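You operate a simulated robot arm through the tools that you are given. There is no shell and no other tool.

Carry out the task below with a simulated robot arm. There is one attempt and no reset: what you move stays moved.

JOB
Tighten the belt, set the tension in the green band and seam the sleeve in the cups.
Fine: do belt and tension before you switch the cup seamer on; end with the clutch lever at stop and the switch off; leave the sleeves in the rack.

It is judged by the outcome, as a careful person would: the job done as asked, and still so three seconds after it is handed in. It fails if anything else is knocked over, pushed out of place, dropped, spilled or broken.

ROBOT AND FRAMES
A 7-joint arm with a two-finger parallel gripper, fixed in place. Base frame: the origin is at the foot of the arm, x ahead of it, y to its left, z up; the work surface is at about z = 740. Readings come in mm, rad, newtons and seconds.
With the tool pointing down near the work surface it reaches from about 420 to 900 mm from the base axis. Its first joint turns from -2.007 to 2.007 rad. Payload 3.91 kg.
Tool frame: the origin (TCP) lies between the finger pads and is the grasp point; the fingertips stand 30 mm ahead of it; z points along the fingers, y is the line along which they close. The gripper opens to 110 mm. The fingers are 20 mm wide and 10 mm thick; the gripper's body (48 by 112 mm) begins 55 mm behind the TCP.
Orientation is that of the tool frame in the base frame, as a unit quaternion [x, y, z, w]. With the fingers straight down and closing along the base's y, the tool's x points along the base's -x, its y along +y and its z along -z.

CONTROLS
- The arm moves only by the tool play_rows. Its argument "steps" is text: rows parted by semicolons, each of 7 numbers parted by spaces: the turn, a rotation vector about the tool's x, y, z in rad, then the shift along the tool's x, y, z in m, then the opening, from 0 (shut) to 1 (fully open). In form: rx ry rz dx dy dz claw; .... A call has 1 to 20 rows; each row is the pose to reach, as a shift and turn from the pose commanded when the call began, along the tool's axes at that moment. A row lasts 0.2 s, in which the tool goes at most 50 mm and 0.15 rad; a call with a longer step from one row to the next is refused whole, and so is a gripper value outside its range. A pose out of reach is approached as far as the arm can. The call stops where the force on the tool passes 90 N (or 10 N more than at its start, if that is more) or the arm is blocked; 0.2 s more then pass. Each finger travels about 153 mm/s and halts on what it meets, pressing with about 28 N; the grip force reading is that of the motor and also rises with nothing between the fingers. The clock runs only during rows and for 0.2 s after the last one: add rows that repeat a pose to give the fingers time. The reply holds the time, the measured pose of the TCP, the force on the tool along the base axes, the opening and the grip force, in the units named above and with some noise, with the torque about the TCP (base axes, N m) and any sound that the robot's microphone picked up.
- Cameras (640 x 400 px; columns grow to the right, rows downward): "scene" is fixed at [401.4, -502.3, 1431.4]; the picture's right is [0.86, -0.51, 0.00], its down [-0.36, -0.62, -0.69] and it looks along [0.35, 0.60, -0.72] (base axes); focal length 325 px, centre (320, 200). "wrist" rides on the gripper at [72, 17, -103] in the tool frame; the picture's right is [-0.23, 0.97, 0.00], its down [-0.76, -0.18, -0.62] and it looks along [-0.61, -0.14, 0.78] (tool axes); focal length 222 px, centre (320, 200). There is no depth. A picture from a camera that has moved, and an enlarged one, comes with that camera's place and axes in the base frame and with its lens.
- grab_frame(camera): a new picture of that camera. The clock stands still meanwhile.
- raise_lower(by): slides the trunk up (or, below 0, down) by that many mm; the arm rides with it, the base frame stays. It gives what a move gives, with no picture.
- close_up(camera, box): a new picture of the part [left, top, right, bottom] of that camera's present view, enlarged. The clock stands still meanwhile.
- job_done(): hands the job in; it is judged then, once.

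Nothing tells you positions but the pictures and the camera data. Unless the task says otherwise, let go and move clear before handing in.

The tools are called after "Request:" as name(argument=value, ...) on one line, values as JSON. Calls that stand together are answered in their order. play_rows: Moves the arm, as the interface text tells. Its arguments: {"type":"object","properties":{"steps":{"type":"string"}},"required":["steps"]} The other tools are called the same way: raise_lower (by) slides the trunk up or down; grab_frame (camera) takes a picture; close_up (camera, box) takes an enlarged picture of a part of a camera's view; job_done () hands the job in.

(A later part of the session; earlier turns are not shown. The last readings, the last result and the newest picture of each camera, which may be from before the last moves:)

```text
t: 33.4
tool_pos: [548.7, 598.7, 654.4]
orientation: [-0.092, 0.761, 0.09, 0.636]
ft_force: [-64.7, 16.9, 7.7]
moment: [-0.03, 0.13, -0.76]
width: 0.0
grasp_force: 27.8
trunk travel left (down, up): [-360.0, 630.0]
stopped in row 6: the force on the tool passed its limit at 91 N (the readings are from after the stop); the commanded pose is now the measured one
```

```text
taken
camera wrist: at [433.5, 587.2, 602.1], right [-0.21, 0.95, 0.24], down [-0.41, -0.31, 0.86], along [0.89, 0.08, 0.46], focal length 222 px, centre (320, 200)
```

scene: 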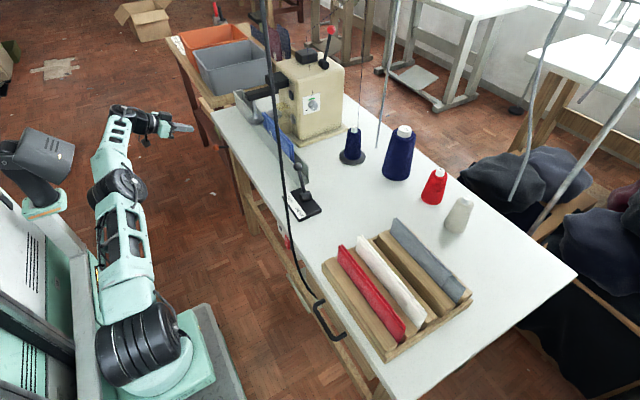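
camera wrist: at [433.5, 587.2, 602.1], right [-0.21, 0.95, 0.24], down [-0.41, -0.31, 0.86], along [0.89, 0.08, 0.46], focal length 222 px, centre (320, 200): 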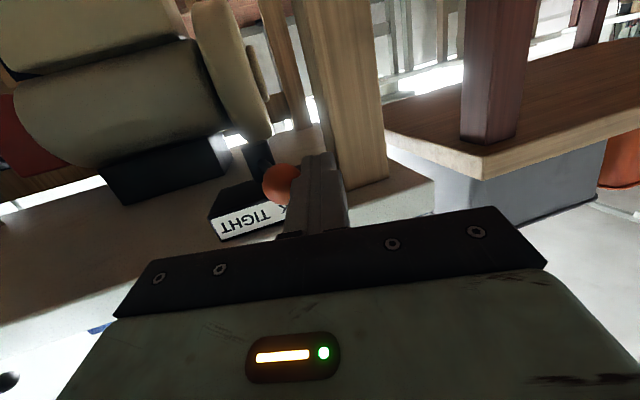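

The lever is moving: the ball is now near y≈578. The load is mostly in -x, so the finger should follow more toward -x. I'll ease that way and continue in small steps.

Request:
play_rows(steps="0 0 0 0.0006 0.0005 -0.0035 0; 0 0 0 0.0014 -0.0008 -0.0082 0")

```text
t: 33.9
tool_pos: [550.2, 599.5, 654.3]
orientation: [-0.092, 0.763, 0.094, 0.633]
ft_force: [-49.4, 14.9, 4.5]
moment: [-0.05, 0.13, -0.55]
width: 0.0
grasp_force: 27.8
trunk travel left (down, up): [-360.0, 630.0]
stopped in row 2: the force on the tool passed its limit at 104 N (the readings are from after the stop); the commanded pose is now the measured one
```

Request:
close_up(camera="wrist", box=[200, 100, 380, 250])

Request:
close_up(camera="scene", box=[180, 110, 260, 170])

```text
2.67 times, centred on (290, 175) of wrist
camera zoom: at [433.7, 588.0, 602.9], right [-0.21, 0.94, 0.25], down [-0.41, -0.32, 0.86], along [0.89, 0.08, 0.45], focal length 592 px, centre (400, 267)
```

zoom: 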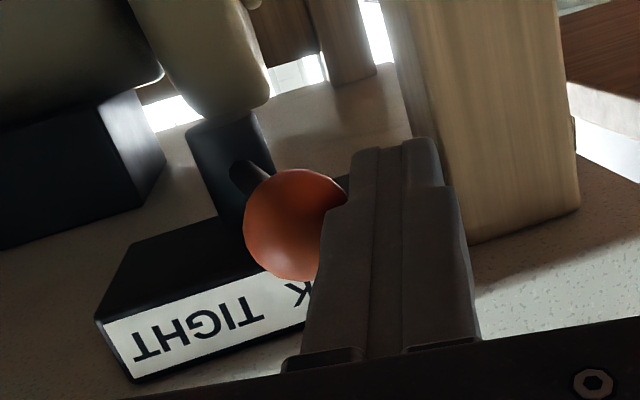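

```text
6.67 times, centred on (220, 140) of scene
camera zoom: at [401.4, -502.3, 1431.4], right [0.86, -0.51, 0.0], down [-0.36, -0.62, -0.69], along [0.35, 0.6, -0.72], focal length 2166 px, centre (987, 600)
```

zoom: 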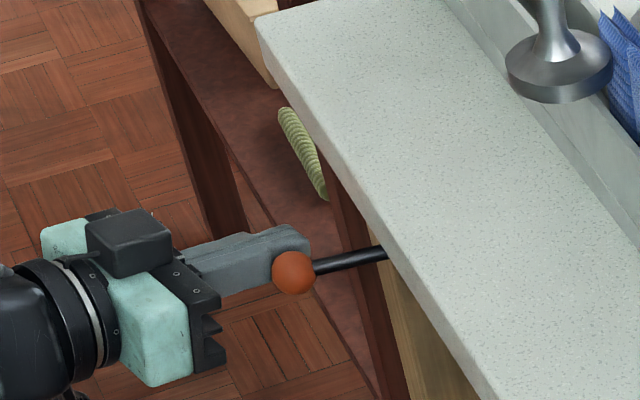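

The ball has caught on the step in the finger's outer side, but the lever has already moved to about 11°. I'll back off, shift so the narrow fingertip section bears on the ball, and push again.

Request:
play_rows(steps="0 0 0 0 0.004 -0.001 0; 0 0 0 0 0.008 -0.003 0; 0 0 0 0 0.01 -0.007 0; 0 0 0 0 0.01 -0.012 0; 0 0 0 0 0.01 -0.012 0")

Request:
close_up(camera="wrist", box=[200, 100, 380, 250])

Request:
close_up(camera="scene", box=[180, 110, 260, 170])

```text
t: 35.1
tool_pos: [544.8, 601.3, 657.2]
orientation: [-0.085, 0.762, 0.088, 0.636]
ft_force: [-4.9, 3.3, 1.9]
moment: [0.01, -0.02, 0.0]
width: 0.1
grasp_force: 28.1
trunk travel left (down, up): [-360.0, 630.0]
```

```text
2.67 times, centred on (290, 175) of wrist
camera zoom: at [428.8, 591.4, 606.4], right [-0.2, 0.95, 0.25], down [-0.42, -0.31, 0.85], along [0.89, 0.06, 0.45], focal length 592 px, centre (400, 267)
```

zoom: 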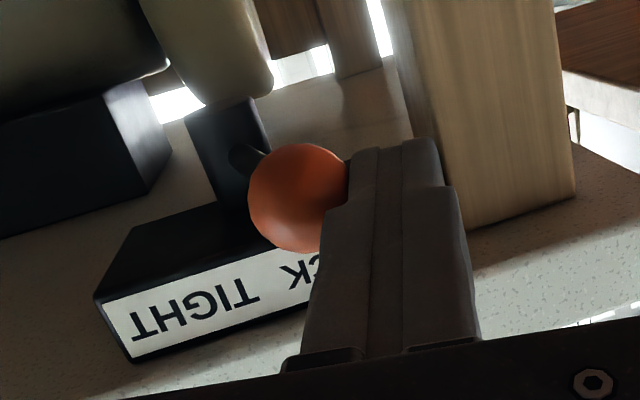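

```text
6.67 times, centred on (220, 140) of scene
camera zoom: at [401.4, -502.3, 1431.4], right [0.86, -0.51, 0.0], down [-0.36, -0.62, -0.69], along [0.35, 0.6, -0.72], focal length 2166 px, centre (987, 600)
```

zoom: 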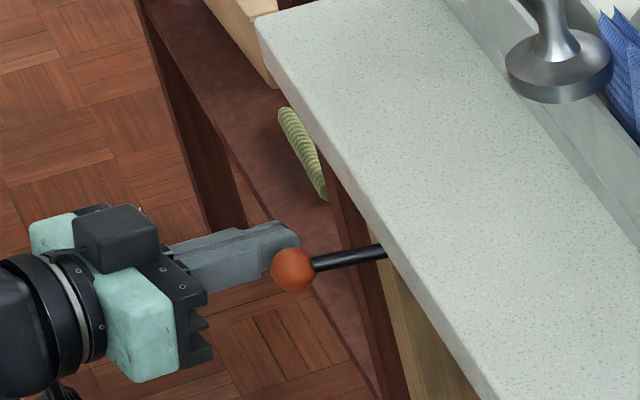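

Request:
play_rows(steps="0 0 0 0 0 0 0; 0 0 0 0 0 0 0")

```text
t: 35.7
tool_pos: [544.9, 600.8, 657.5]
orientation: [-0.086, 0.763, 0.088, 0.635]
ft_force: [-4.7, 2.7, 1.3]
moment: [0.02, -0.02, 0.0]
width: 0.0
grasp_force: 28.3
trunk travel left (down, up): [-360.0, 630.0]
```

The force is nearly zero now. I'll pull back so the ball sits on the narrow fingertip section, then sweep along the arc toward TIGHT.

Request:
play_rows(steps="0 0 0 0.0032 0.0017 -0.0063 0; 0 0 0 0.0034 -0.0019 -0.0077 0; 0 0 0 0.0038 -0.0108 -0.0113 0; 0 0 0 0.004 -0.0186 -0.0136 0; 0 0 0 0.0041 -0.0265 -0.0152 0; 0 0 0 0.0041 -0.0346 -0.0162 0; 0 0 0 0.0039 -0.0426 -0.0164 0; 0 0 0 0.0036 -0.0507 -0.016 0; 0 0 0 0.0032 -0.0588 -0.0149 0; 0 0 0 0.0028 -0.0651 -0.0134 0")

Request:
close_up(camera="wrist", box=[160, 50, 400, 250])

Request:
close_up(camera="scene", box=[180, 110, 260, 170])

```text
t: 36.4
tool_pos: [549.9, 598.9, 657.5]
orientation: [-0.087, 0.763, 0.098, 0.633]
ft_force: [-72.2, 18.7, 8.8]
moment: [-0.03, 0.33, -0.88]
width: 0.0
grasp_force: 28.0
trunk travel left (down, up): [-360.0, 630.0]
stopped in row 3: the force on the tool passed its limit at 145 N (the readings are from after the stop); the commanded pose is now the measured one
```

```text
2.00 times, centred on (280, 150) of wrist
camera zoom: at [433.7, 588.5, 605.6], right [-0.21, 0.94, 0.26], down [-0.41, -0.33, 0.85], along [0.89, 0.07, 0.45], focal length 444 px, centre (400, 300)
```

zoom: 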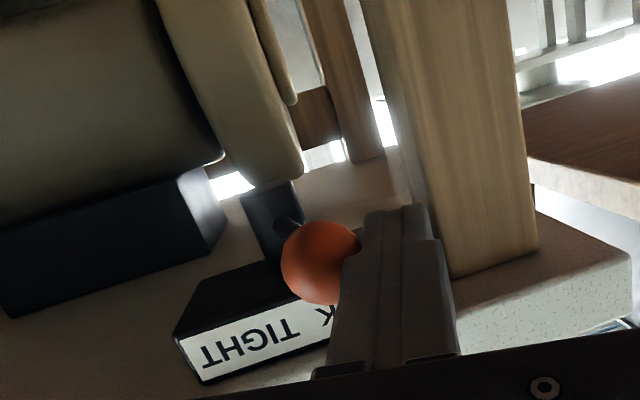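

```text
6.67 times, centred on (220, 140) of scene
camera zoom: at [401.4, -502.3, 1431.4], right [0.86, -0.51, 0.0], down [-0.36, -0.62, -0.69], along [0.35, 0.6, -0.72], focal length 2166 px, centre (987, 600)
```

zoom: 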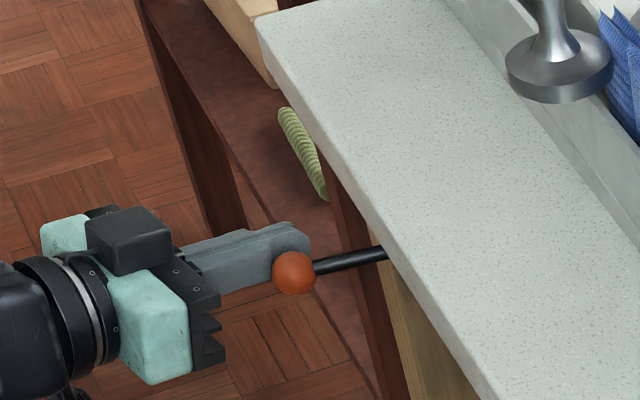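

The tool isn't following commands in -x. I'll check the whole arm for some other contact.

Request:
grab_frame(camera="scene")

Request:
close_up(camera="scene", box=[0, 80, 240, 400])

```text
taken
```

scene: 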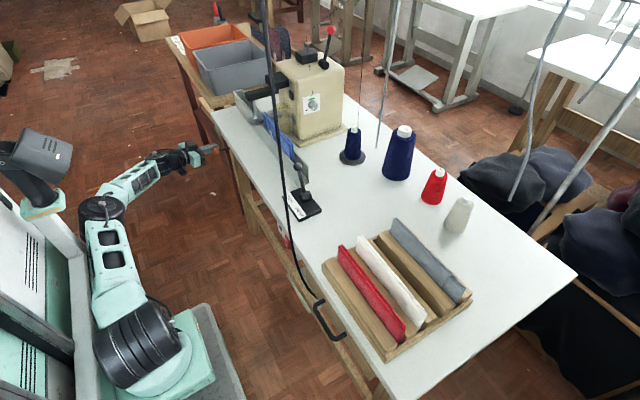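

```text
1.25 times, centred on (120, 240) of scene
camera zoom: at [401.4, -502.3, 1431.4], right [0.86, -0.51, 0.0], down [-0.36, -0.62, -0.69], along [0.35, 0.6, -0.72], focal length 406 px, centre (570, 150)
```

zoom: 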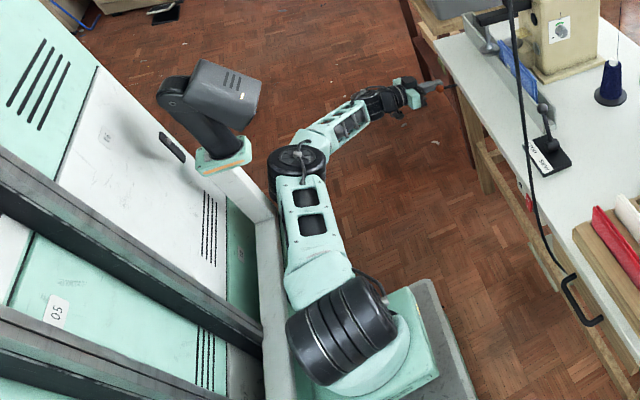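

The elbow is pressing against the robot's own column, which explains the odd motion. I'll back off and use a less pitched tool (45°, yaw 30°), which swings the arm away from the column and still gives a good push direction.

Request:
play_rows(steps="0 0 0 -0.002 0.010 0 0; 0 0 0 -0.0042 0.0208 -0.0004 0; -0.047 0.12 -0.0247 -0.008 0.0208 0 0; -0.094 0.24 -0.0494 -0.011 0.02 0 0; -0.141 0.36 -0.0742 -0.014 0.019 0 0; -0.188 0.48 -0.0989 -0.017 0.018 0 0; -0.2352 0.6003 -0.1236 -0.0198 0.0162 0.0006 0; -0.2352 0.6003 -0.1236 -0.0198 0.0162 0.0006 0; -0.2352 0.6003 -0.1236 -0.0198 0.0162 0.0006 0")

Request:
grab_frame(camera="wrist")

Request:
grab_frame(camera="scene")

```text
t: 38.4
tool_pos: [555.3, 609.7, 674.4]
orientation: [-0.224, 0.895, 0.112, 0.37]
ft_force: [-1.2, 0.6, -0.3]
moment: [0.01, -0.01, 0.01]
width: 0.2
grasp_force: 28.0
trunk travel left (down, up): [-360.0, 630.0]
```

```text
taken
camera wrist: at [438.3, 564.5, 697.0], right [-0.33, 0.92, 0.2], down [0.18, -0.14, 0.97], along [0.93, 0.36, -0.12], focal length 222 px, centre (320, 200)
```

wrist: 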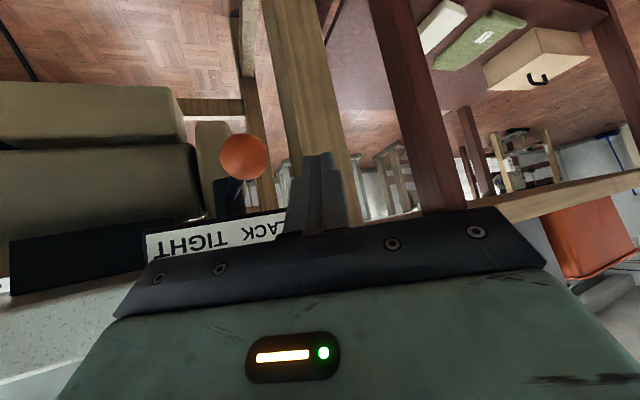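

```text
taken
```

scene: 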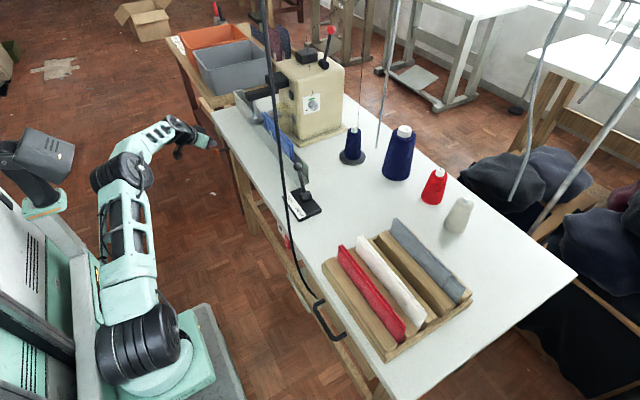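

The arm is clear of the column and tracking well again, and the ball is near (565, 575, 650). I'll push along the arc in small steps.

Request:
play_rows(steps="0 0 0 0.0036 -0.0037 -0.0017 0; 0 0 0 0.0072 -0.0074 -0.0034 0; 0 0 0 0.009 -0.0115 -0.0052 0; 0 0 0 0.0108 -0.0157 -0.0069 0; 0 0 0 0.0131 -0.021 -0.0095 0; 0 0 0 0.0154 -0.0264 -0.0121 0; 0 0 0 0.0172 -0.0322 -0.0142 0; 0 0 0 0.0189 -0.0381 -0.0162 0; 0 0 0 0.02 -0.0443 -0.0177 0; 0 0 0 0.0212 -0.0504 -0.0192 0; 0 0 0 0.0218 -0.0567 -0.02 0; 0 0 0 0.0223 -0.063 -0.0208 0; 0 0 0 0.0223 -0.0694 -0.0213 0; 0 0 0 0.0222 -0.074 -0.0215 0")

Request:
grab_frame(camera="wrist")

Request:
grab_frame(camera="scene")

```text
t: 41.5
tool_pos: [561.0, 539.5, 666.3]
orientation: [-0.232, 0.889, 0.121, 0.375]
ft_force: [-50.2, 5.4, 49.4]
moment: [-0.66, 0.43, -0.74]
width: 0.0
grasp_force: 28.0
trunk travel left (down, up): [-360.0, 630.0]
stopped in row 14: the force on the tool passed its limit at 91 N (the readings are from after the stop); the commanded pose is now the measured one
```

```text
taken
camera wrist: at [445.0, 490.8, 686.3], right [-0.35, 0.91, 0.2], down [0.17, -0.15, 0.97], along [0.92, 0.38, -0.11], focal length 222 px, centre (320, 200)
```

wrist: 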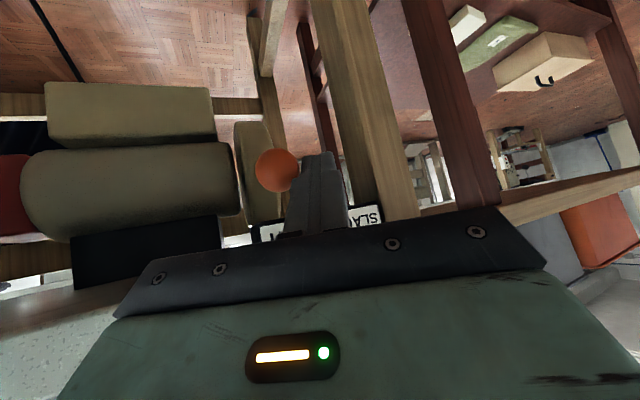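

```text
taken
```

scene: 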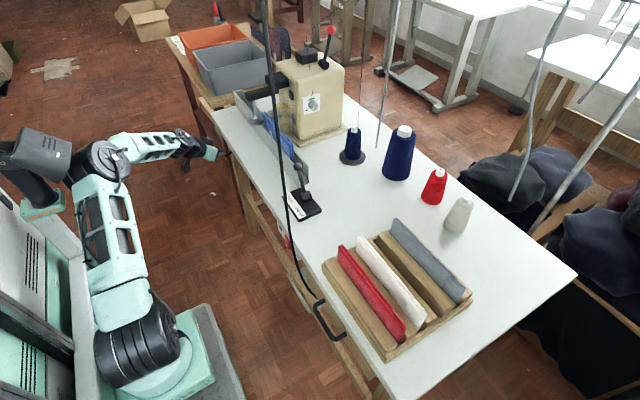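

The ball is now near (571, 520), which mirrors its start, so it should be at the TIGHT stop. I'll back off and check that it stays.

Request:
play_rows(steps="0 0 0 -0.0034 0.0082 -0.0019 0; 0 0 0 -0.0067 0.0163 -0.0038 0; 0 0 0 -0.012 0.03 -0.008 0; 0 0 0 -0.03 0.03 -0.03 0; 0 0 0 -0.03 0.03 -0.03 0")

Request:
grab_frame(camera="wrist")

Request:
close_up(camera="scene", box=[180, 110, 260, 170])

```text
t: 42.7
tool_pos: [560.0, 552.9, 689.7]
orientation: [-0.229, 0.894, 0.102, 0.371]
ft_force: [-0.3, -0.3, 0.5]
moment: [-0.01, 0.0, 0.0]
width: 0.3
grasp_force: 27.9
trunk travel left (down, up): [-360.0, 630.0]
```

```text
taken
camera wrist: at [442.1, 507.5, 711.9], right [-0.33, 0.93, 0.17], down [0.17, -0.12, 0.98], along [0.93, 0.35, -0.12], focal length 222 px, centre (320, 200)
```

wrist: 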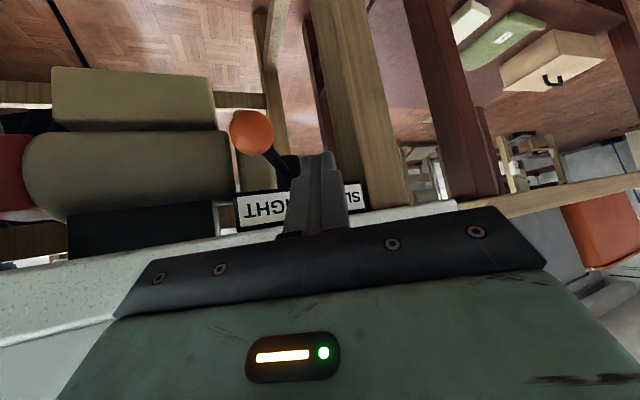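

```text
6.67 times, centred on (220, 140) of scene
camera zoom: at [401.4, -502.3, 1431.4], right [0.86, -0.51, 0.0], down [-0.36, -0.62, -0.69], along [0.35, 0.6, -0.72], focal length 2166 px, centre (987, 600)
```

zoom: 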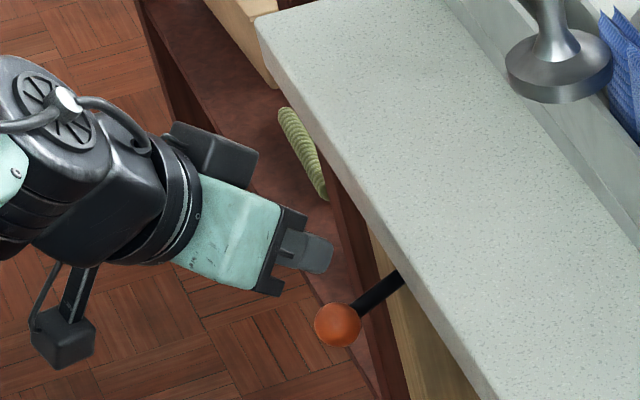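

The lever now sits at TIGHT and stays there. Next is the tension dial: I'll raise the trunk straight up, clear of the table edge, and then swing over to look at the dial from the front.

Request:
raise_lower(by=270)

Request:
grab_frame(camera="scene")

Request:
grab_frame(camera="wrist")

```text
t: 45.4
tool_pos: [557.3, 553.0, 959.9]
orientation: [-0.228, 0.895, 0.101, 0.371]
ft_force: [0.3, -0.4, -0.2]
moment: [0.02, 0.0, 0.01]
width: 0.1
grasp_force: 27.9
trunk travel left (down, up): [-630.0, 360.0]
```

```text
taken
```

scene: 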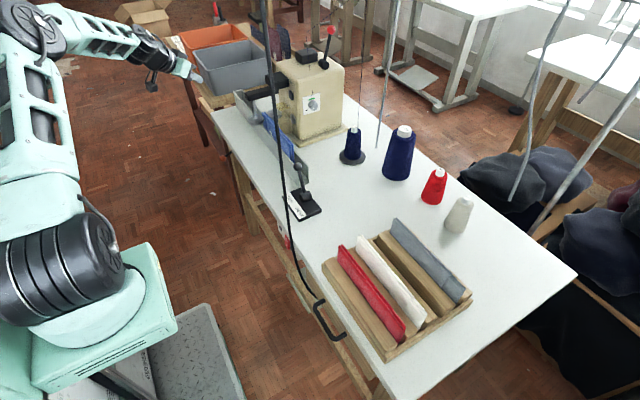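

```text
taken
camera wrist: at [440.8, 508.4, 982.7], right [-0.33, 0.93, 0.17], down [0.18, -0.12, 0.98], along [0.93, 0.36, -0.12], focal length 222 px, centre (320, 200)
```

wrist: 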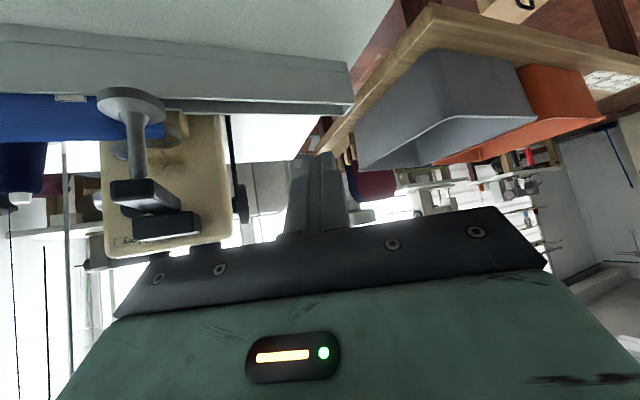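

All clear. I'll swing over in front of the machine at height, turning the tool to face +y.

Request:
play_rows(steps="0 0 0 -0.034 0.0006 -0.034 0; 0 0 0 -0.0606 -0.0076 -0.0668 0; 0 0 0 -0.0597 -0.0467 -0.0967 0; -0.0926 -0.0419 -0.071 -0.0512 -0.0907 -0.108 0; -0.1852 -0.0837 -0.1421 -0.0426 -0.1347 -0.1195 0; -0.2778 -0.1256 -0.2131 -0.0339 -0.1788 -0.1309 0; -0.3704 -0.1675 -0.2841 -0.0254 -0.2229 -0.1424 0; -0.463 -0.2093 -0.3552 -0.0168 -0.2668 -0.1538 0; -0.5556 -0.2512 -0.4262 -0.0082 -0.3108 -0.1651 0; -0.5556 -0.2512 -0.4262 0.0003 -0.3551 -0.1768 0; -0.5556 -0.2512 -0.4262 0.0003 -0.3551 -0.1768 0")

Request:
grab_frame(camera="wrist")

Request:
grab_frame(camera="scene")

```text
t: 46.1
tool_pos: [558.7, 524.9, 939.6]
orientation: [-0.26, 0.9, 0.027, 0.348]
ft_force: [-0.2, -0.8, 0.5]
moment: [-0.03, -0.01, 0.0]
width: 0.0
grasp_force: 27.8
trunk travel left (down, up): [-630.0, 360.0]
stopped in row 3: the arm was blocked; the commanded pose is now the measured one
```

```text
taken
camera wrist: at [442.0, 483.1, 971.3], right [-0.33, 0.94, 0.02], down [0.18, 0.05, 0.98], along [0.93, 0.33, -0.19], focal length 222 px, centre (320, 200)
```

wrist: 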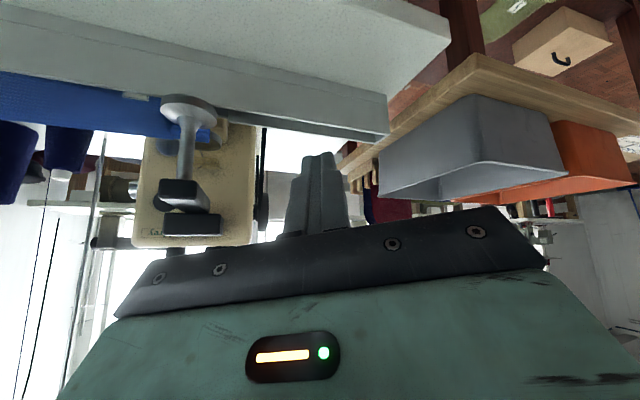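

```text
taken
```

scene: 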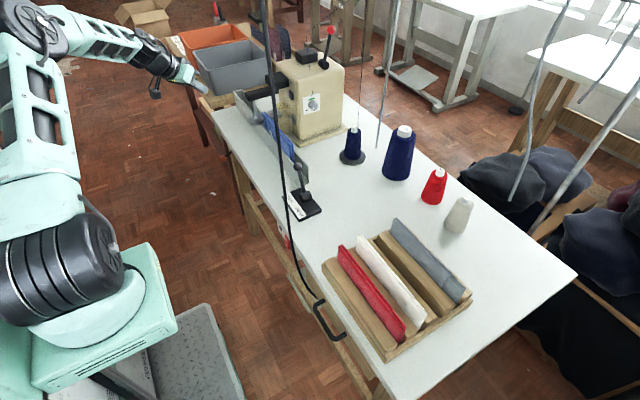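

The elbow again met the column. I'll straighten the arm by bringing the tool to point down farther out, then swing with the arm extended.

Request:
play_rows(steps="-0.0419 0.1117 -0.0495 -0.002 -0.006 -0.004 0; -0.0838 0.2234 -0.0989 -0.008 -0.018 -0.014 0; -0.1257 0.3351 -0.1484 -0.016 -0.032 -0.025 0; -0.1676 0.4468 -0.1979 -0.024 -0.046 -0.036 0; -0.2095 0.5585 -0.2473 -0.032 -0.06 -0.047 0; -0.2514 0.6702 -0.2968 -0.0398 -0.0746 -0.0589 0; -0.2514 0.6702 -0.2968 -0.0398 -0.0746 -0.0589 0")

Request:
grab_frame(camera="scene")

```text
t: 47.7
tool_pos: [582.4, 463.4, 1024.3]
orientation: [-0.421, 0.907, 0.002, -0.001]
ft_force: [-0.3, 0.1, 0.1]
moment: [0.01, 0.03, -0.01]
width: 0.2
grasp_force: 27.8
trunk travel left (down, up): [-630.0, 360.0]
```

```text
taken
```

scene: 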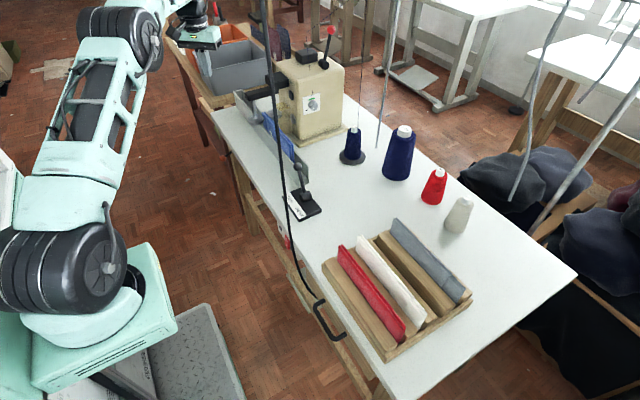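

The posture is normal again. I'll swing toward the front of the machine with the tool down and high.

Request:
play_rows(steps="0 0 0 0.0207 -0.0355 -0.0025 0; 0 0 0 0.0415 -0.071 -0.005 0; 0 0 0 0.0622 -0.1065 -0.0075 0; 0 0 0 0.083 -0.142 -0.01 0; 0 0 0 0.1037 -0.1775 -0.0125 0; 0 0 0 0.1244 -0.213 -0.015 0; 0 0 0 0.1452 -0.2485 -0.0175 0; 0 0 0 0.1659 -0.284 -0.02 0; 0 0 0 0.1659 -0.284 -0.02 0")

Request:
grab_frame(camera="scene")

Request:
grab_frame(camera="wrist")

```text
t: 49.7
tool_pos: [694.9, 153.6, 1042.6]
orientation: [-0.422, 0.907, 0.002, 0.0]
ft_force: [0.2, 0.8, 0.8]
moment: [0.01, -0.01, 0.01]
width: 0.1
grasp_force: 27.9
trunk travel left (down, up): [-630.0, 360.0]
```

```text
taken
```

scene: 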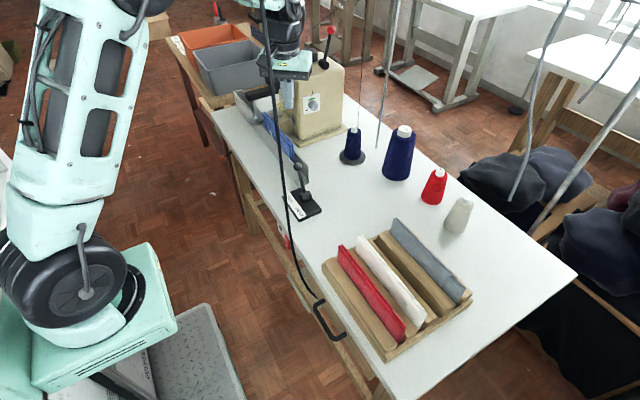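

```text
taken
camera wrist: at [635.3, 109.4, 1146.5], right [-0.6, 0.8, 0.0], down [0.63, 0.47, 0.62], along [0.5, 0.38, -0.78], focal length 222 px, centre (320, 200)
```

wrist: 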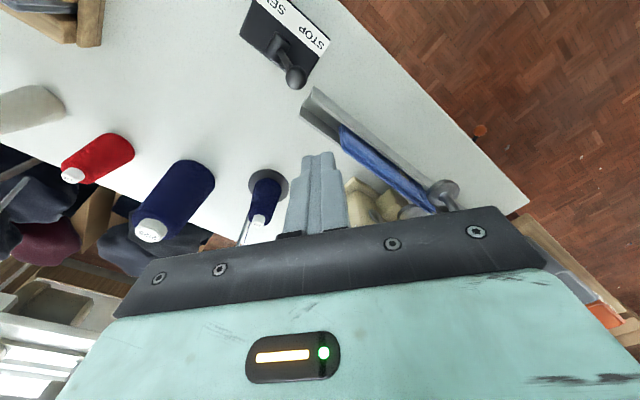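

The elbow is up now, which is a good posture. I'll pitch the tool toward the dial so the wrist camera can see it.

Request:
play_rows(steps="-0.0185 -0.1237 -0.0397 -0.0088 -0.0038 -0.003 0; -0.037 -0.2475 -0.0793 -0.0176 -0.0076 -0.006 0; -0.0555 -0.3712 -0.119 -0.0264 -0.0114 -0.009 0; -0.074 -0.4949 -0.1586 -0.0352 -0.0152 -0.012 0; -0.0925 -0.6186 -0.1983 -0.044 -0.019 -0.015 0; -0.111 -0.7424 -0.2379 -0.0528 -0.0228 -0.018 0; -0.1295 -0.8661 -0.2776 -0.0616 -0.0266 -0.02 0; -0.1295 -0.8661 -0.2776 -0.0616 -0.0266 -0.02 1")

Request:
grab_frame(camera="wrist")

Request:
grab_frame(camera="scene")

```text
t: 51.5
tool_pos: [754.3, 183.1, 1062.2]
orientation: [-0.498, 0.756, 0.235, 0.355]
ft_force: [0.1, -0.2, 0.2]
moment: [0.03, -0.02, 0.0]
width: 109.7
grasp_force: 0.0
trunk travel left (down, up): [-630.0, 360.0]
```

```text
taken
camera wrist: at [689.9, 74.8, 1073.6], right [-0.84, 0.52, 0.18], down [0.17, -0.06, 0.98], along [0.52, 0.85, -0.03], focal length 222 px, centre (320, 200)
```

wrist: 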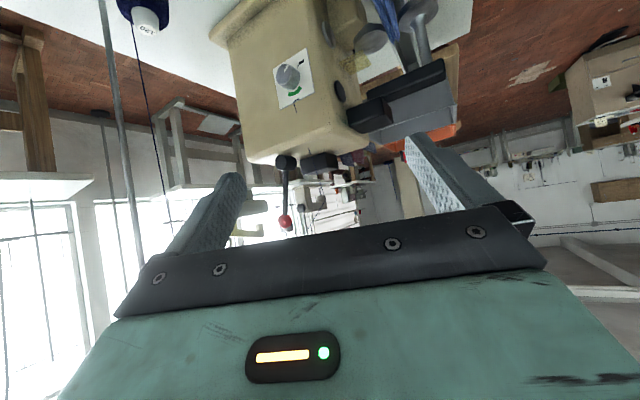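

```text
taken
```

scene: 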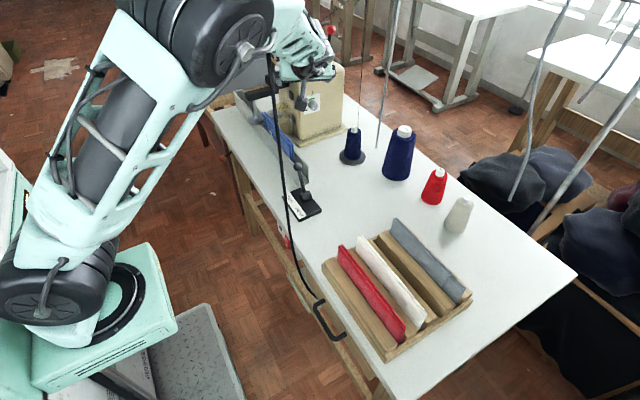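

Request:
close_up(camera="wrist", box=[220, 0, 380, 140])

Request:
close_up(camera="wrist", box=[80, 0, 240, 140])

Request:
close_up(camera="scene", box=[210, 0, 350, 100])

```text
2.86 times, centred on (300, 70) of wrist
camera zoom: at [689.9, 74.8, 1073.6], right [-0.84, 0.52, 0.18], down [0.17, -0.06, 0.98], along [0.52, 0.85, -0.03], focal length 635 px, centre (377, 571)
```

zoom: 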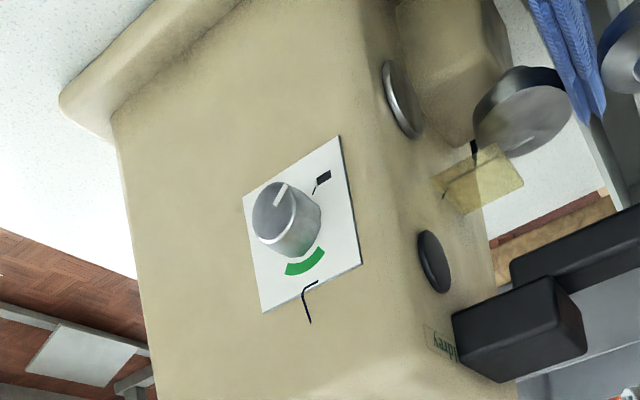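

```text
2.86 times, centred on (160, 70) of wrist
camera zoom: at [689.9, 74.8, 1073.6], right [-0.84, 0.52, 0.18], down [0.17, -0.06, 0.98], along [0.52, 0.85, -0.03], focal length 635 px, centre (777, 571)
```

zoom: 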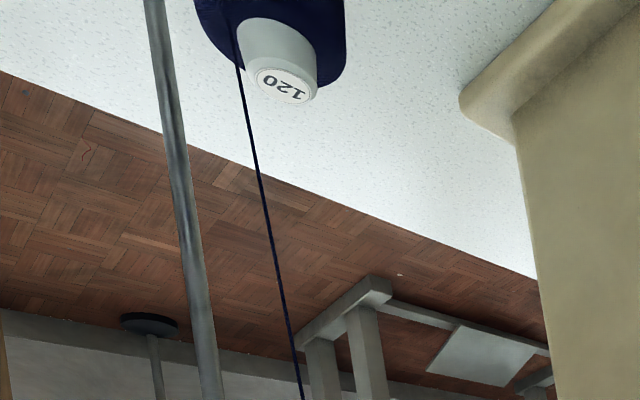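

```text
4.00 times, centred on (280, 50) of scene
camera zoom: at [401.4, -502.3, 1431.4], right [0.86, -0.51, 0.0], down [-0.36, -0.62, -0.69], along [0.35, 0.6, -0.72], focal length 1299 px, centre (480, 800)
```

zoom: 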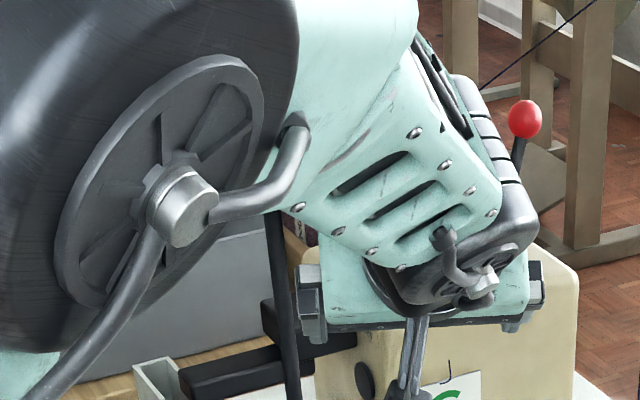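

I see the dial well: its pointer is at lower-left and the green band at top. To pin down its depth I'll take a second wrist view from lower down.

Request:
play_rows(steps="0 0 0 0.0271 -0.0119 0.0196 1; 0 0 0 0.0541 -0.0238 0.0392 1; 0 0 0 0.0812 -0.0357 0.0588 1; 0 0 0 0.0812 -0.0357 0.0588 1")

Request:
grab_frame(camera="wrist")

Request:
close_up(camera="wrist", box=[200, 20, 360, 160])

Request:
grab_frame(camera="scene")

```text
t: 52.5
tool_pos: [784.3, 163.6, 962.0]
orientation: [-0.499, 0.756, 0.235, 0.353]
ft_force: [-0.3, -0.4, 0.1]
moment: [-0.01, -0.03, 0.02]
width: 109.8
grasp_force: 0.1
trunk travel left (down, up): [-630.0, 360.0]
```

```text
taken
camera wrist: at [719.3, 55.5, 973.4], right [-0.84, 0.52, 0.18], down [0.17, -0.06, 0.98], along [0.52, 0.85, -0.03], focal length 222 px, centre (320, 200)
```

wrist: 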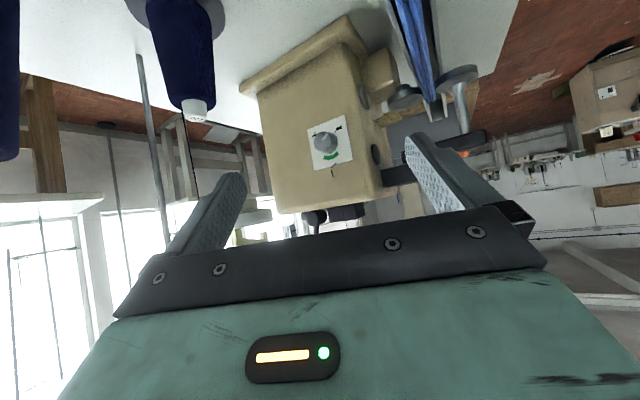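

```text
2.86 times, centred on (280, 90) of wrist
camera zoom: at [719.3, 55.5, 973.4], right [-0.84, 0.52, 0.18], down [0.17, -0.06, 0.98], along [0.52, 0.85, -0.03], focal length 635 px, centre (434, 514)
```

zoom: 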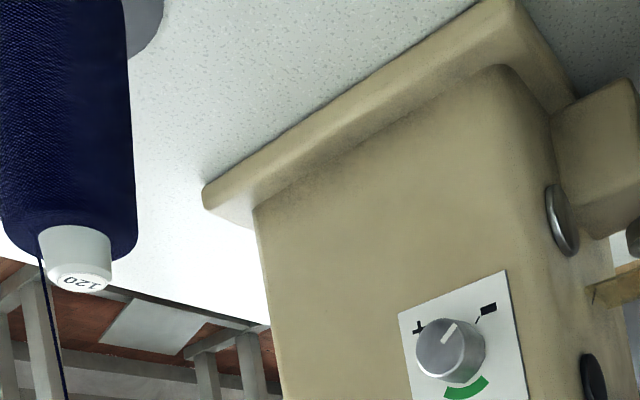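

```text
taken
```

scene: 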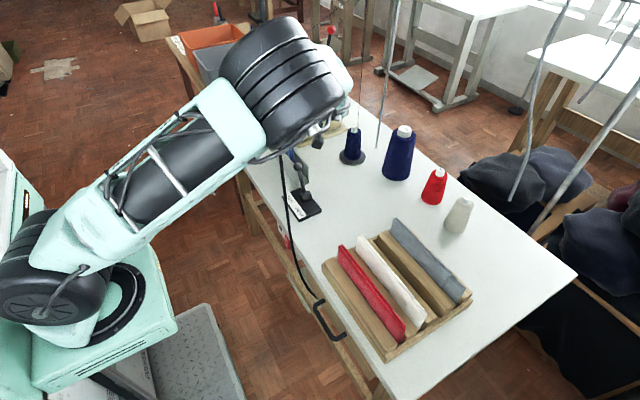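

The dial is marked "−" at lower-left, where the pointer rests, and "+" at lower-right, with green at the top. So it needs about 135° clockwise. I put the knob face near (858, 317, 887). I'll lower the trunk a little and bring the half-open gripper in front of it, nearly aligned with its axis.

Request:
raise_lower(by=-50)

Request:
play_rows(steps="-0.042 -0.1033 -0.0194 -0.011 -0.0043 0.012 0.5; -0.084 -0.2065 -0.0388 -0.0223 -0.0086 0.03 0.5; -0.126 -0.3098 -0.0583 -0.0335 -0.013 0.048 0.5; -0.168 -0.413 -0.0777 -0.0446 -0.0173 0.0665 0.5; -0.21 -0.5163 -0.0971 -0.0558 -0.0216 0.0831 0.5; -0.21 -0.5163 -0.0971 -0.0558 -0.0216 0.0831 0.5")

Request:
grab_frame(camera="wrist")

Request:
grab_frame(camera="scene")

```text
t: 53.4
tool_pos: [783.0, 163.5, 911.4]
orientation: [-0.499, 0.756, 0.236, 0.353]
ft_force: [-0.8, -0.1, 0.0]
moment: [0.0, -0.01, 0.02]
width: 110.1
grasp_force: 0.0
trunk travel left (down, up): [-580.0, 410.0]
```

```text
t: 54.8
tool_pos: [843.4, 246.8, 901.7]
orientation: [-0.491, 0.588, 0.414, 0.492]
ft_force: [0.2, -0.4, 0.2]
moment: [0.01, 0.02, 0.0]
width: 55.1
grasp_force: 0.1
trunk travel left (down, up): [-580.0, 410.0]
```

```text
taken
camera wrist: at [806.6, 137.8, 848.9], right [-0.95, 0.21, 0.23], down [0.09, -0.51, 0.86], along [0.29, 0.84, 0.46], focal length 222 px, centre (320, 200)
```

wrist: 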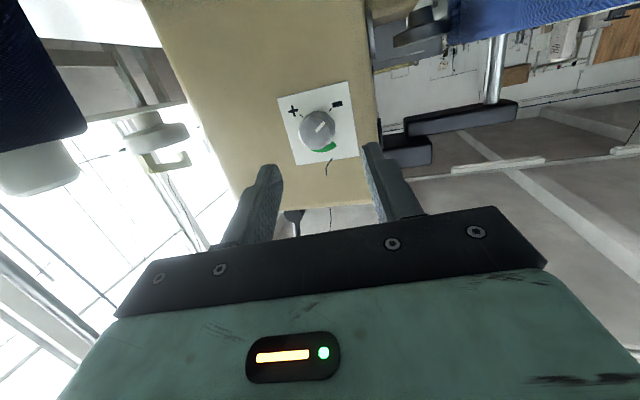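

```text
taken
```

scene: 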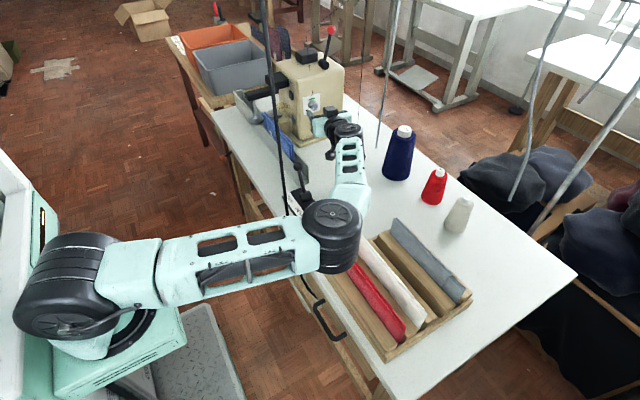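

The arm's elbow has swung out toward -y. I'll check that it isn't disturbing the hanging cord, and view the dial closely.

Request:
close_up(camera="scene", box=[240, 130, 400, 330])

Request:
close_up(camera="wrist", box=[220, 60, 420, 220])

```text
2.00 times, centred on (320, 230) of scene
camera zoom: at [401.4, -502.3, 1431.4], right [0.86, -0.51, 0.0], down [-0.36, -0.62, -0.69], along [0.35, 0.6, -0.72], focal length 650 px, centre (320, 140)
```

zoom: 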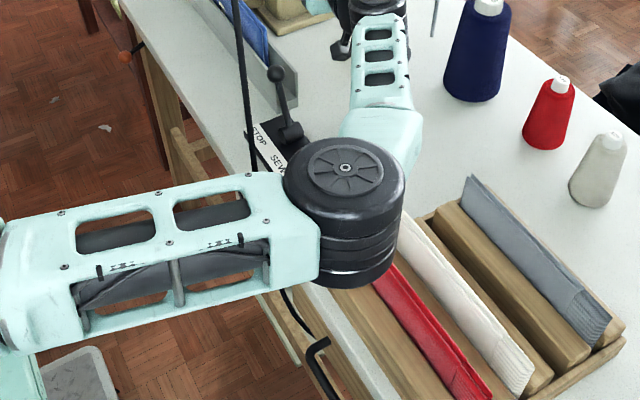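

```text
2.50 times, centred on (320, 140) of wrist
camera zoom: at [806.6, 137.8, 848.9], right [-0.95, 0.21, 0.23], down [0.09, -0.51, 0.86], along [0.29, 0.84, 0.46], focal length 555 px, centre (320, 350)
```

zoom: 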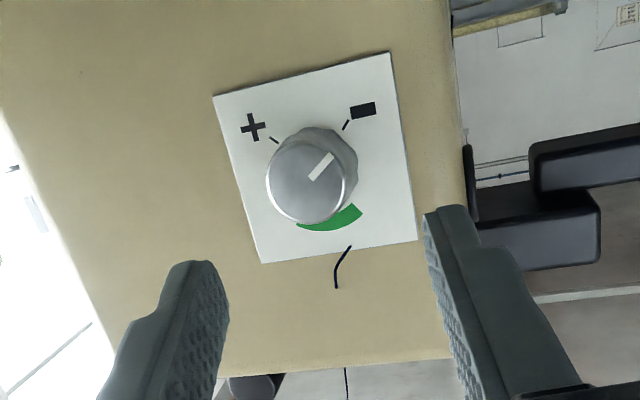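

The cord is undisturbed. Three views put the knob's face centre near (860, 322, 885). I'll roll the gripper back by 35° and advance along its axis so the pads straddle the knob.

Request:
play_rows(steps="0 0 -0.13 0 0 0 0.5; 0 0 -0.26 0 0 0 0.5; 0 0 -0.39 0 0 0 0.5; 0 0 -0.52 0 0 0 0.5; 0 0 -0.61 0 0 0 0.5; 0 0 -0.61 0.0017 -0.0018 0.015 0.5; 0 0 -0.61 0.0017 -0.0018 0.03 0.5; 0 0 -0.61 0.0017 -0.0018 0.04 0.5; 0 0 -0.61 0.0017 -0.0018 0.04 0.5")

Request:
grab_frame(camera="wrist")

Request:
close_up(camera="scene", box=[280, 60, 400, 160])

```text
t: 56.8
tool_pos: [850.7, 285.9, 893.6]
orientation: [0.646, -0.412, -0.248, -0.592]
ft_force: [-0.3, 0.6, 0.0]
moment: [0.02, -0.03, -0.01]
width: 55.0
grasp_force: 0.0
trunk travel left (down, up): [-580.0, 410.0]
```

```text
taken
camera wrist: at [858.8, 169.1, 844.0], right [-0.93, 0.1, -0.36], down [-0.37, -0.43, 0.82], along [-0.07, 0.9, 0.43], focal length 222 px, centre (320, 200)
```

wrist: 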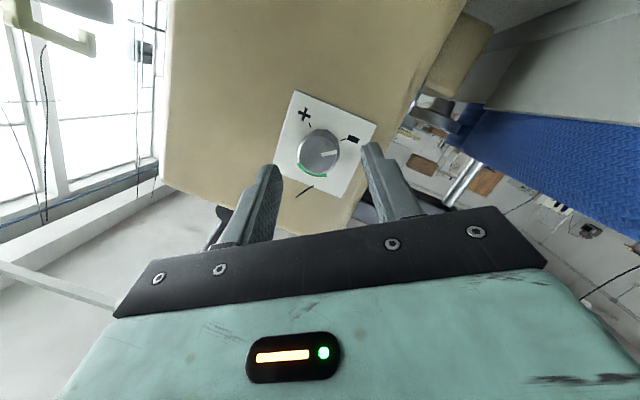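

```text
4.00 times, centred on (340, 110) of scene
camera zoom: at [401.4, -502.3, 1431.4], right [0.86, -0.51, 0.0], down [-0.36, -0.62, -0.69], along [0.35, 0.6, -0.72], focal length 1299 px, centre (240, 560)
```

zoom: 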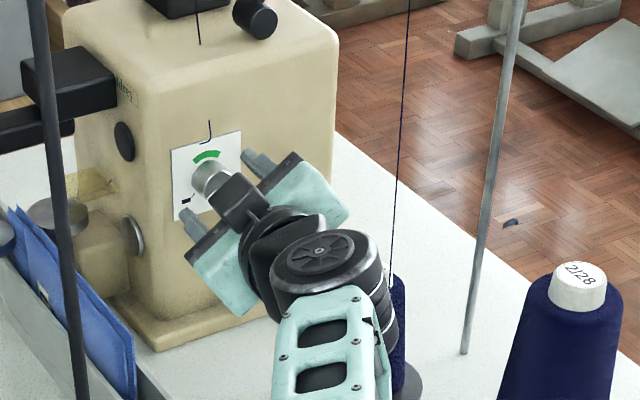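

The gripper is aligned with the knob to within about 3 mm. I'll advance the last 22 mm and close on it.

Request:
play_rows(steps="0 0 0 0.001 0 0.008 0.5; 0 0 0 0.002 0 0.016 0.5; 0 0 0 0.003 0 0.0225 0.5; 0 0 0 0.003 0 0.0225 0.5")

Request:
close_up(camera="wrist", box=[220, 80, 420, 240])

Request:
close_up(camera="scene", box=[290, 80, 360, 130])

```text
t: 57.8
tool_pos: [857.6, 304.8, 887.0]
orientation: [0.646, -0.413, -0.247, -0.593]
ft_force: [-3.3, -6.8, 2.5]
moment: [-0.03, 0.17, 0.33]
width: 55.9
grasp_force: 1.4
trunk travel left (down, up): [-580.0, 410.0]
```

```text
2.50 times, centred on (320, 160) of wrist
camera zoom: at [864.4, 189.2, 837.6], right [-0.93, 0.1, -0.36], down [-0.37, -0.43, 0.82], along [-0.07, 0.9, 0.43], focal length 555 px, centre (320, 300)
```

zoom: 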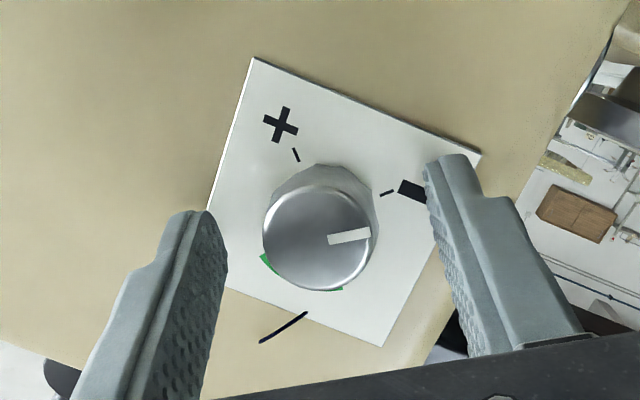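

```text
8.00 times, centred on (325, 105) of scene
camera zoom: at [401.4, -502.3, 1431.4], right [0.86, -0.51, 0.0], down [-0.36, -0.62, -0.69], along [0.35, 0.6, -0.72], focal length 2599 px, centre (280, 960)
```

zoom: 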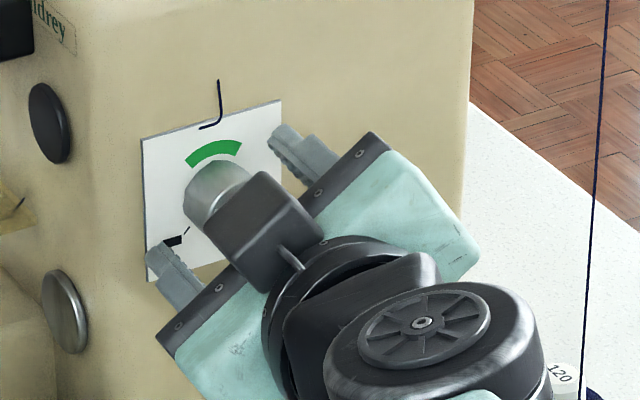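

One fingertip just touches the dial plate. I'll back off 3 mm, close on the knob and turn it clockwise by 70°.

Request:
play_rows(steps="0 0 0 0 0 -0.003 0.5; 0 0 0 0 0 -0.003 0.2; 0 0 0 0 0 -0.003 0; 0 0 0 0 0 -0.003 0; 0 0 0.1 0 0 -0.003 0; 0 0 0.2 0 0 -0.003 0; 0 0 0.3 0 0 -0.003 0; 0 0 0.4 0 0 -0.003 0")

Request:
close_up(camera="wrist", box=[220, 80, 420, 240])

```text
t: 59.6
tool_pos: [855.7, 303.8, 887.4]
orientation: [0.55, -0.533, -0.36, -0.532]
ft_force: [-5.3, -5.5, 3.2]
moment: [-1.28, -0.02, 0.64]
width: 30.3
grasp_force: 44.8
trunk travel left (down, up): [-580.0, 410.0]
```

```text
2.50 times, centred on (320, 160) of wrist
camera zoom: at [834.5, 190.9, 832.9], right [-0.98, 0.18, 0.02], down [-0.06, -0.47, 0.88], along [0.17, 0.86, 0.48], focal length 555 px, centre (320, 300)
```

zoom: 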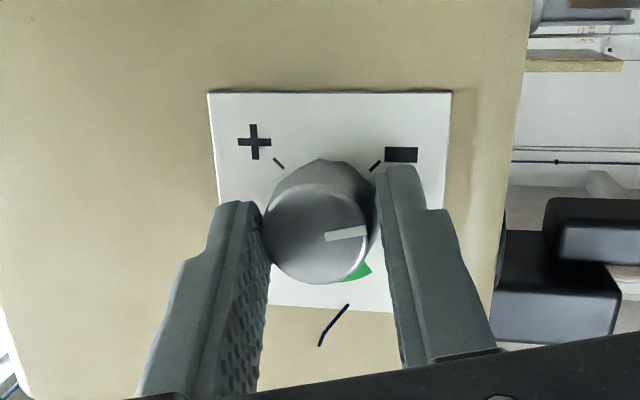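

The knob turns with the gripper. I'll carry on to complete the first stroke.

Request:
play_rows(steps="0 0 0.1 0 0 0 0; 0 0 0.2 0 0 0 0; 0 0 0.3 0 0 0 0; 0 0 0.4 0 0 0 0; 0 0 0.5 0 0 0 0; 0 0 0.6 0 0 0 0; 0 0 0.7 0 0 0 0; 0 0 0.8 0 0 0 0; 0 0 0.8 0 0 0 0")

Request:
close_up(camera="wrist", box=[220, 80, 420, 240])

Request:
close_up(camera="scene", box=[280, 70, 380, 140])

```text
t: 61.6
tool_pos: [854.1, 302.9, 887.5]
orientation: [-0.299, 0.705, 0.541, 0.348]
ft_force: [-33.8, -28.5, -4.7]
moment: [0.3, 0.12, 1.25]
width: 31.2
grasp_force: 44.8
trunk travel left (down, up): [-580.0, 410.0]
```

```text
2.50 times, centred on (320, 160) of wrist
camera zoom: at [781.9, 203.5, 856.9], right [-0.65, 0.24, 0.72], down [0.48, -0.61, 0.63], along [0.59, 0.75, 0.28], focal length 555 px, centre (320, 300)
```

zoom: 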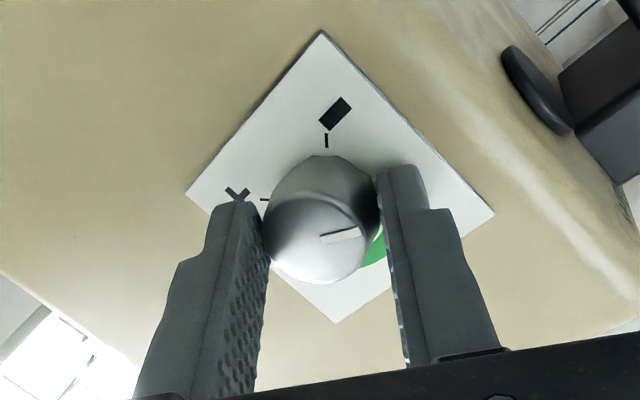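

```text
5.71 times, centred on (330, 105) of scene
camera zoom: at [401.4, -502.3, 1431.4], right [0.86, -0.51, 0.0], down [-0.36, -0.62, -0.69], along [0.35, 0.6, -0.72], focal length 1856 px, centre (263, 743)
```

zoom: 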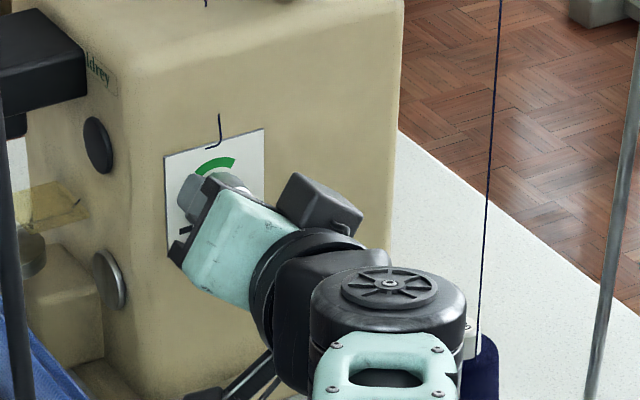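

Halfway there. I'll release, back off a little, roll back and regrip for the second stroke.

Request:
play_rows(steps="0 0 0 0 0 0 0.25; 0 0 0 0 0 0 0.45; 0 0 0 0 0 -0.006 0.45; 0 0 0 0 0 -0.012 0.45; 0 0 -0.14 0 0 -0.012 0.45; 0 0 -0.28 0 0 -0.012 0.45; 0 0 -0.42 0 0 -0.012 0.45; 0 0 -0.56 0 0 -0.012 0.45; 0 0 -0.7 0 0 -0.012 0.45; 0 0 -0.84 0 0 -0.012 0.45; 0 0 -0.98 0 0 -0.012 0.45; 0 0 -1.12 0 0 -0.012 0.45; 0 0 -1.2 0 0 -0.012 0.45; 0 0 -1.2 0 0 -0.012 0.45")

Request:
close_up(camera="wrist", box=[220, 80, 420, 240])

Request:
close_up(camera="scene", box=[280, 70, 380, 140])

```text
t: 64.6
tool_pos: [854.7, 291.6, 891.2]
orientation: [0.645, -0.413, -0.247, -0.593]
ft_force: [0.2, 1.1, 0.6]
moment: [-0.02, 0.01, 0.01]
width: 49.3
grasp_force: 0.1
trunk travel left (down, up): [-580.0, 410.0]
```

```text
2.50 times, centred on (320, 160) of wrist
camera zoom: at [862.0, 175.6, 840.2], right [-0.93, 0.1, -0.36], down [-0.37, -0.43, 0.82], along [-0.08, 0.9, 0.43], focal length 555 px, centre (320, 300)
```

zoom: 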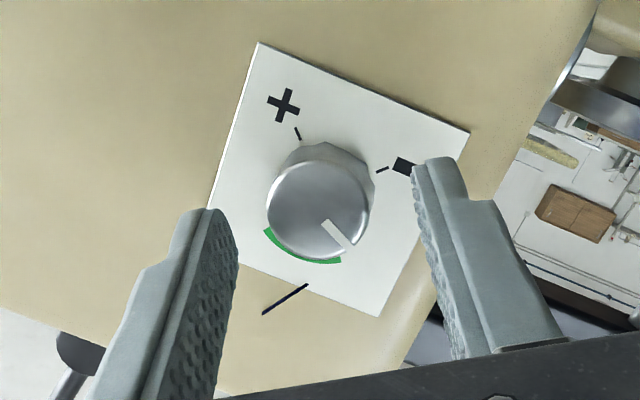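

```text
5.71 times, centred on (330, 105) of scene
camera zoom: at [401.4, -502.3, 1431.4], right [0.86, -0.51, 0.0], down [-0.36, -0.62, -0.69], along [0.35, 0.6, -0.72], focal length 1856 px, centre (263, 743)
```

zoom: 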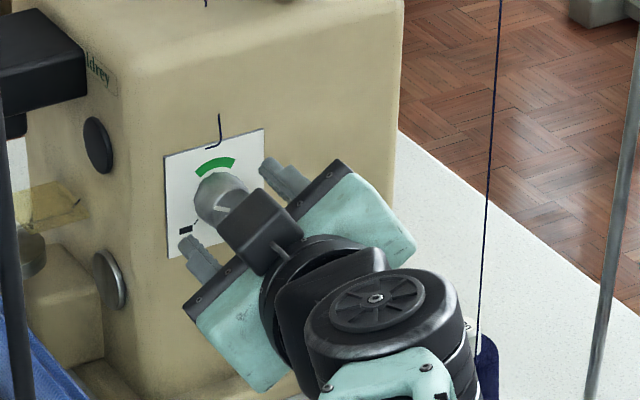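

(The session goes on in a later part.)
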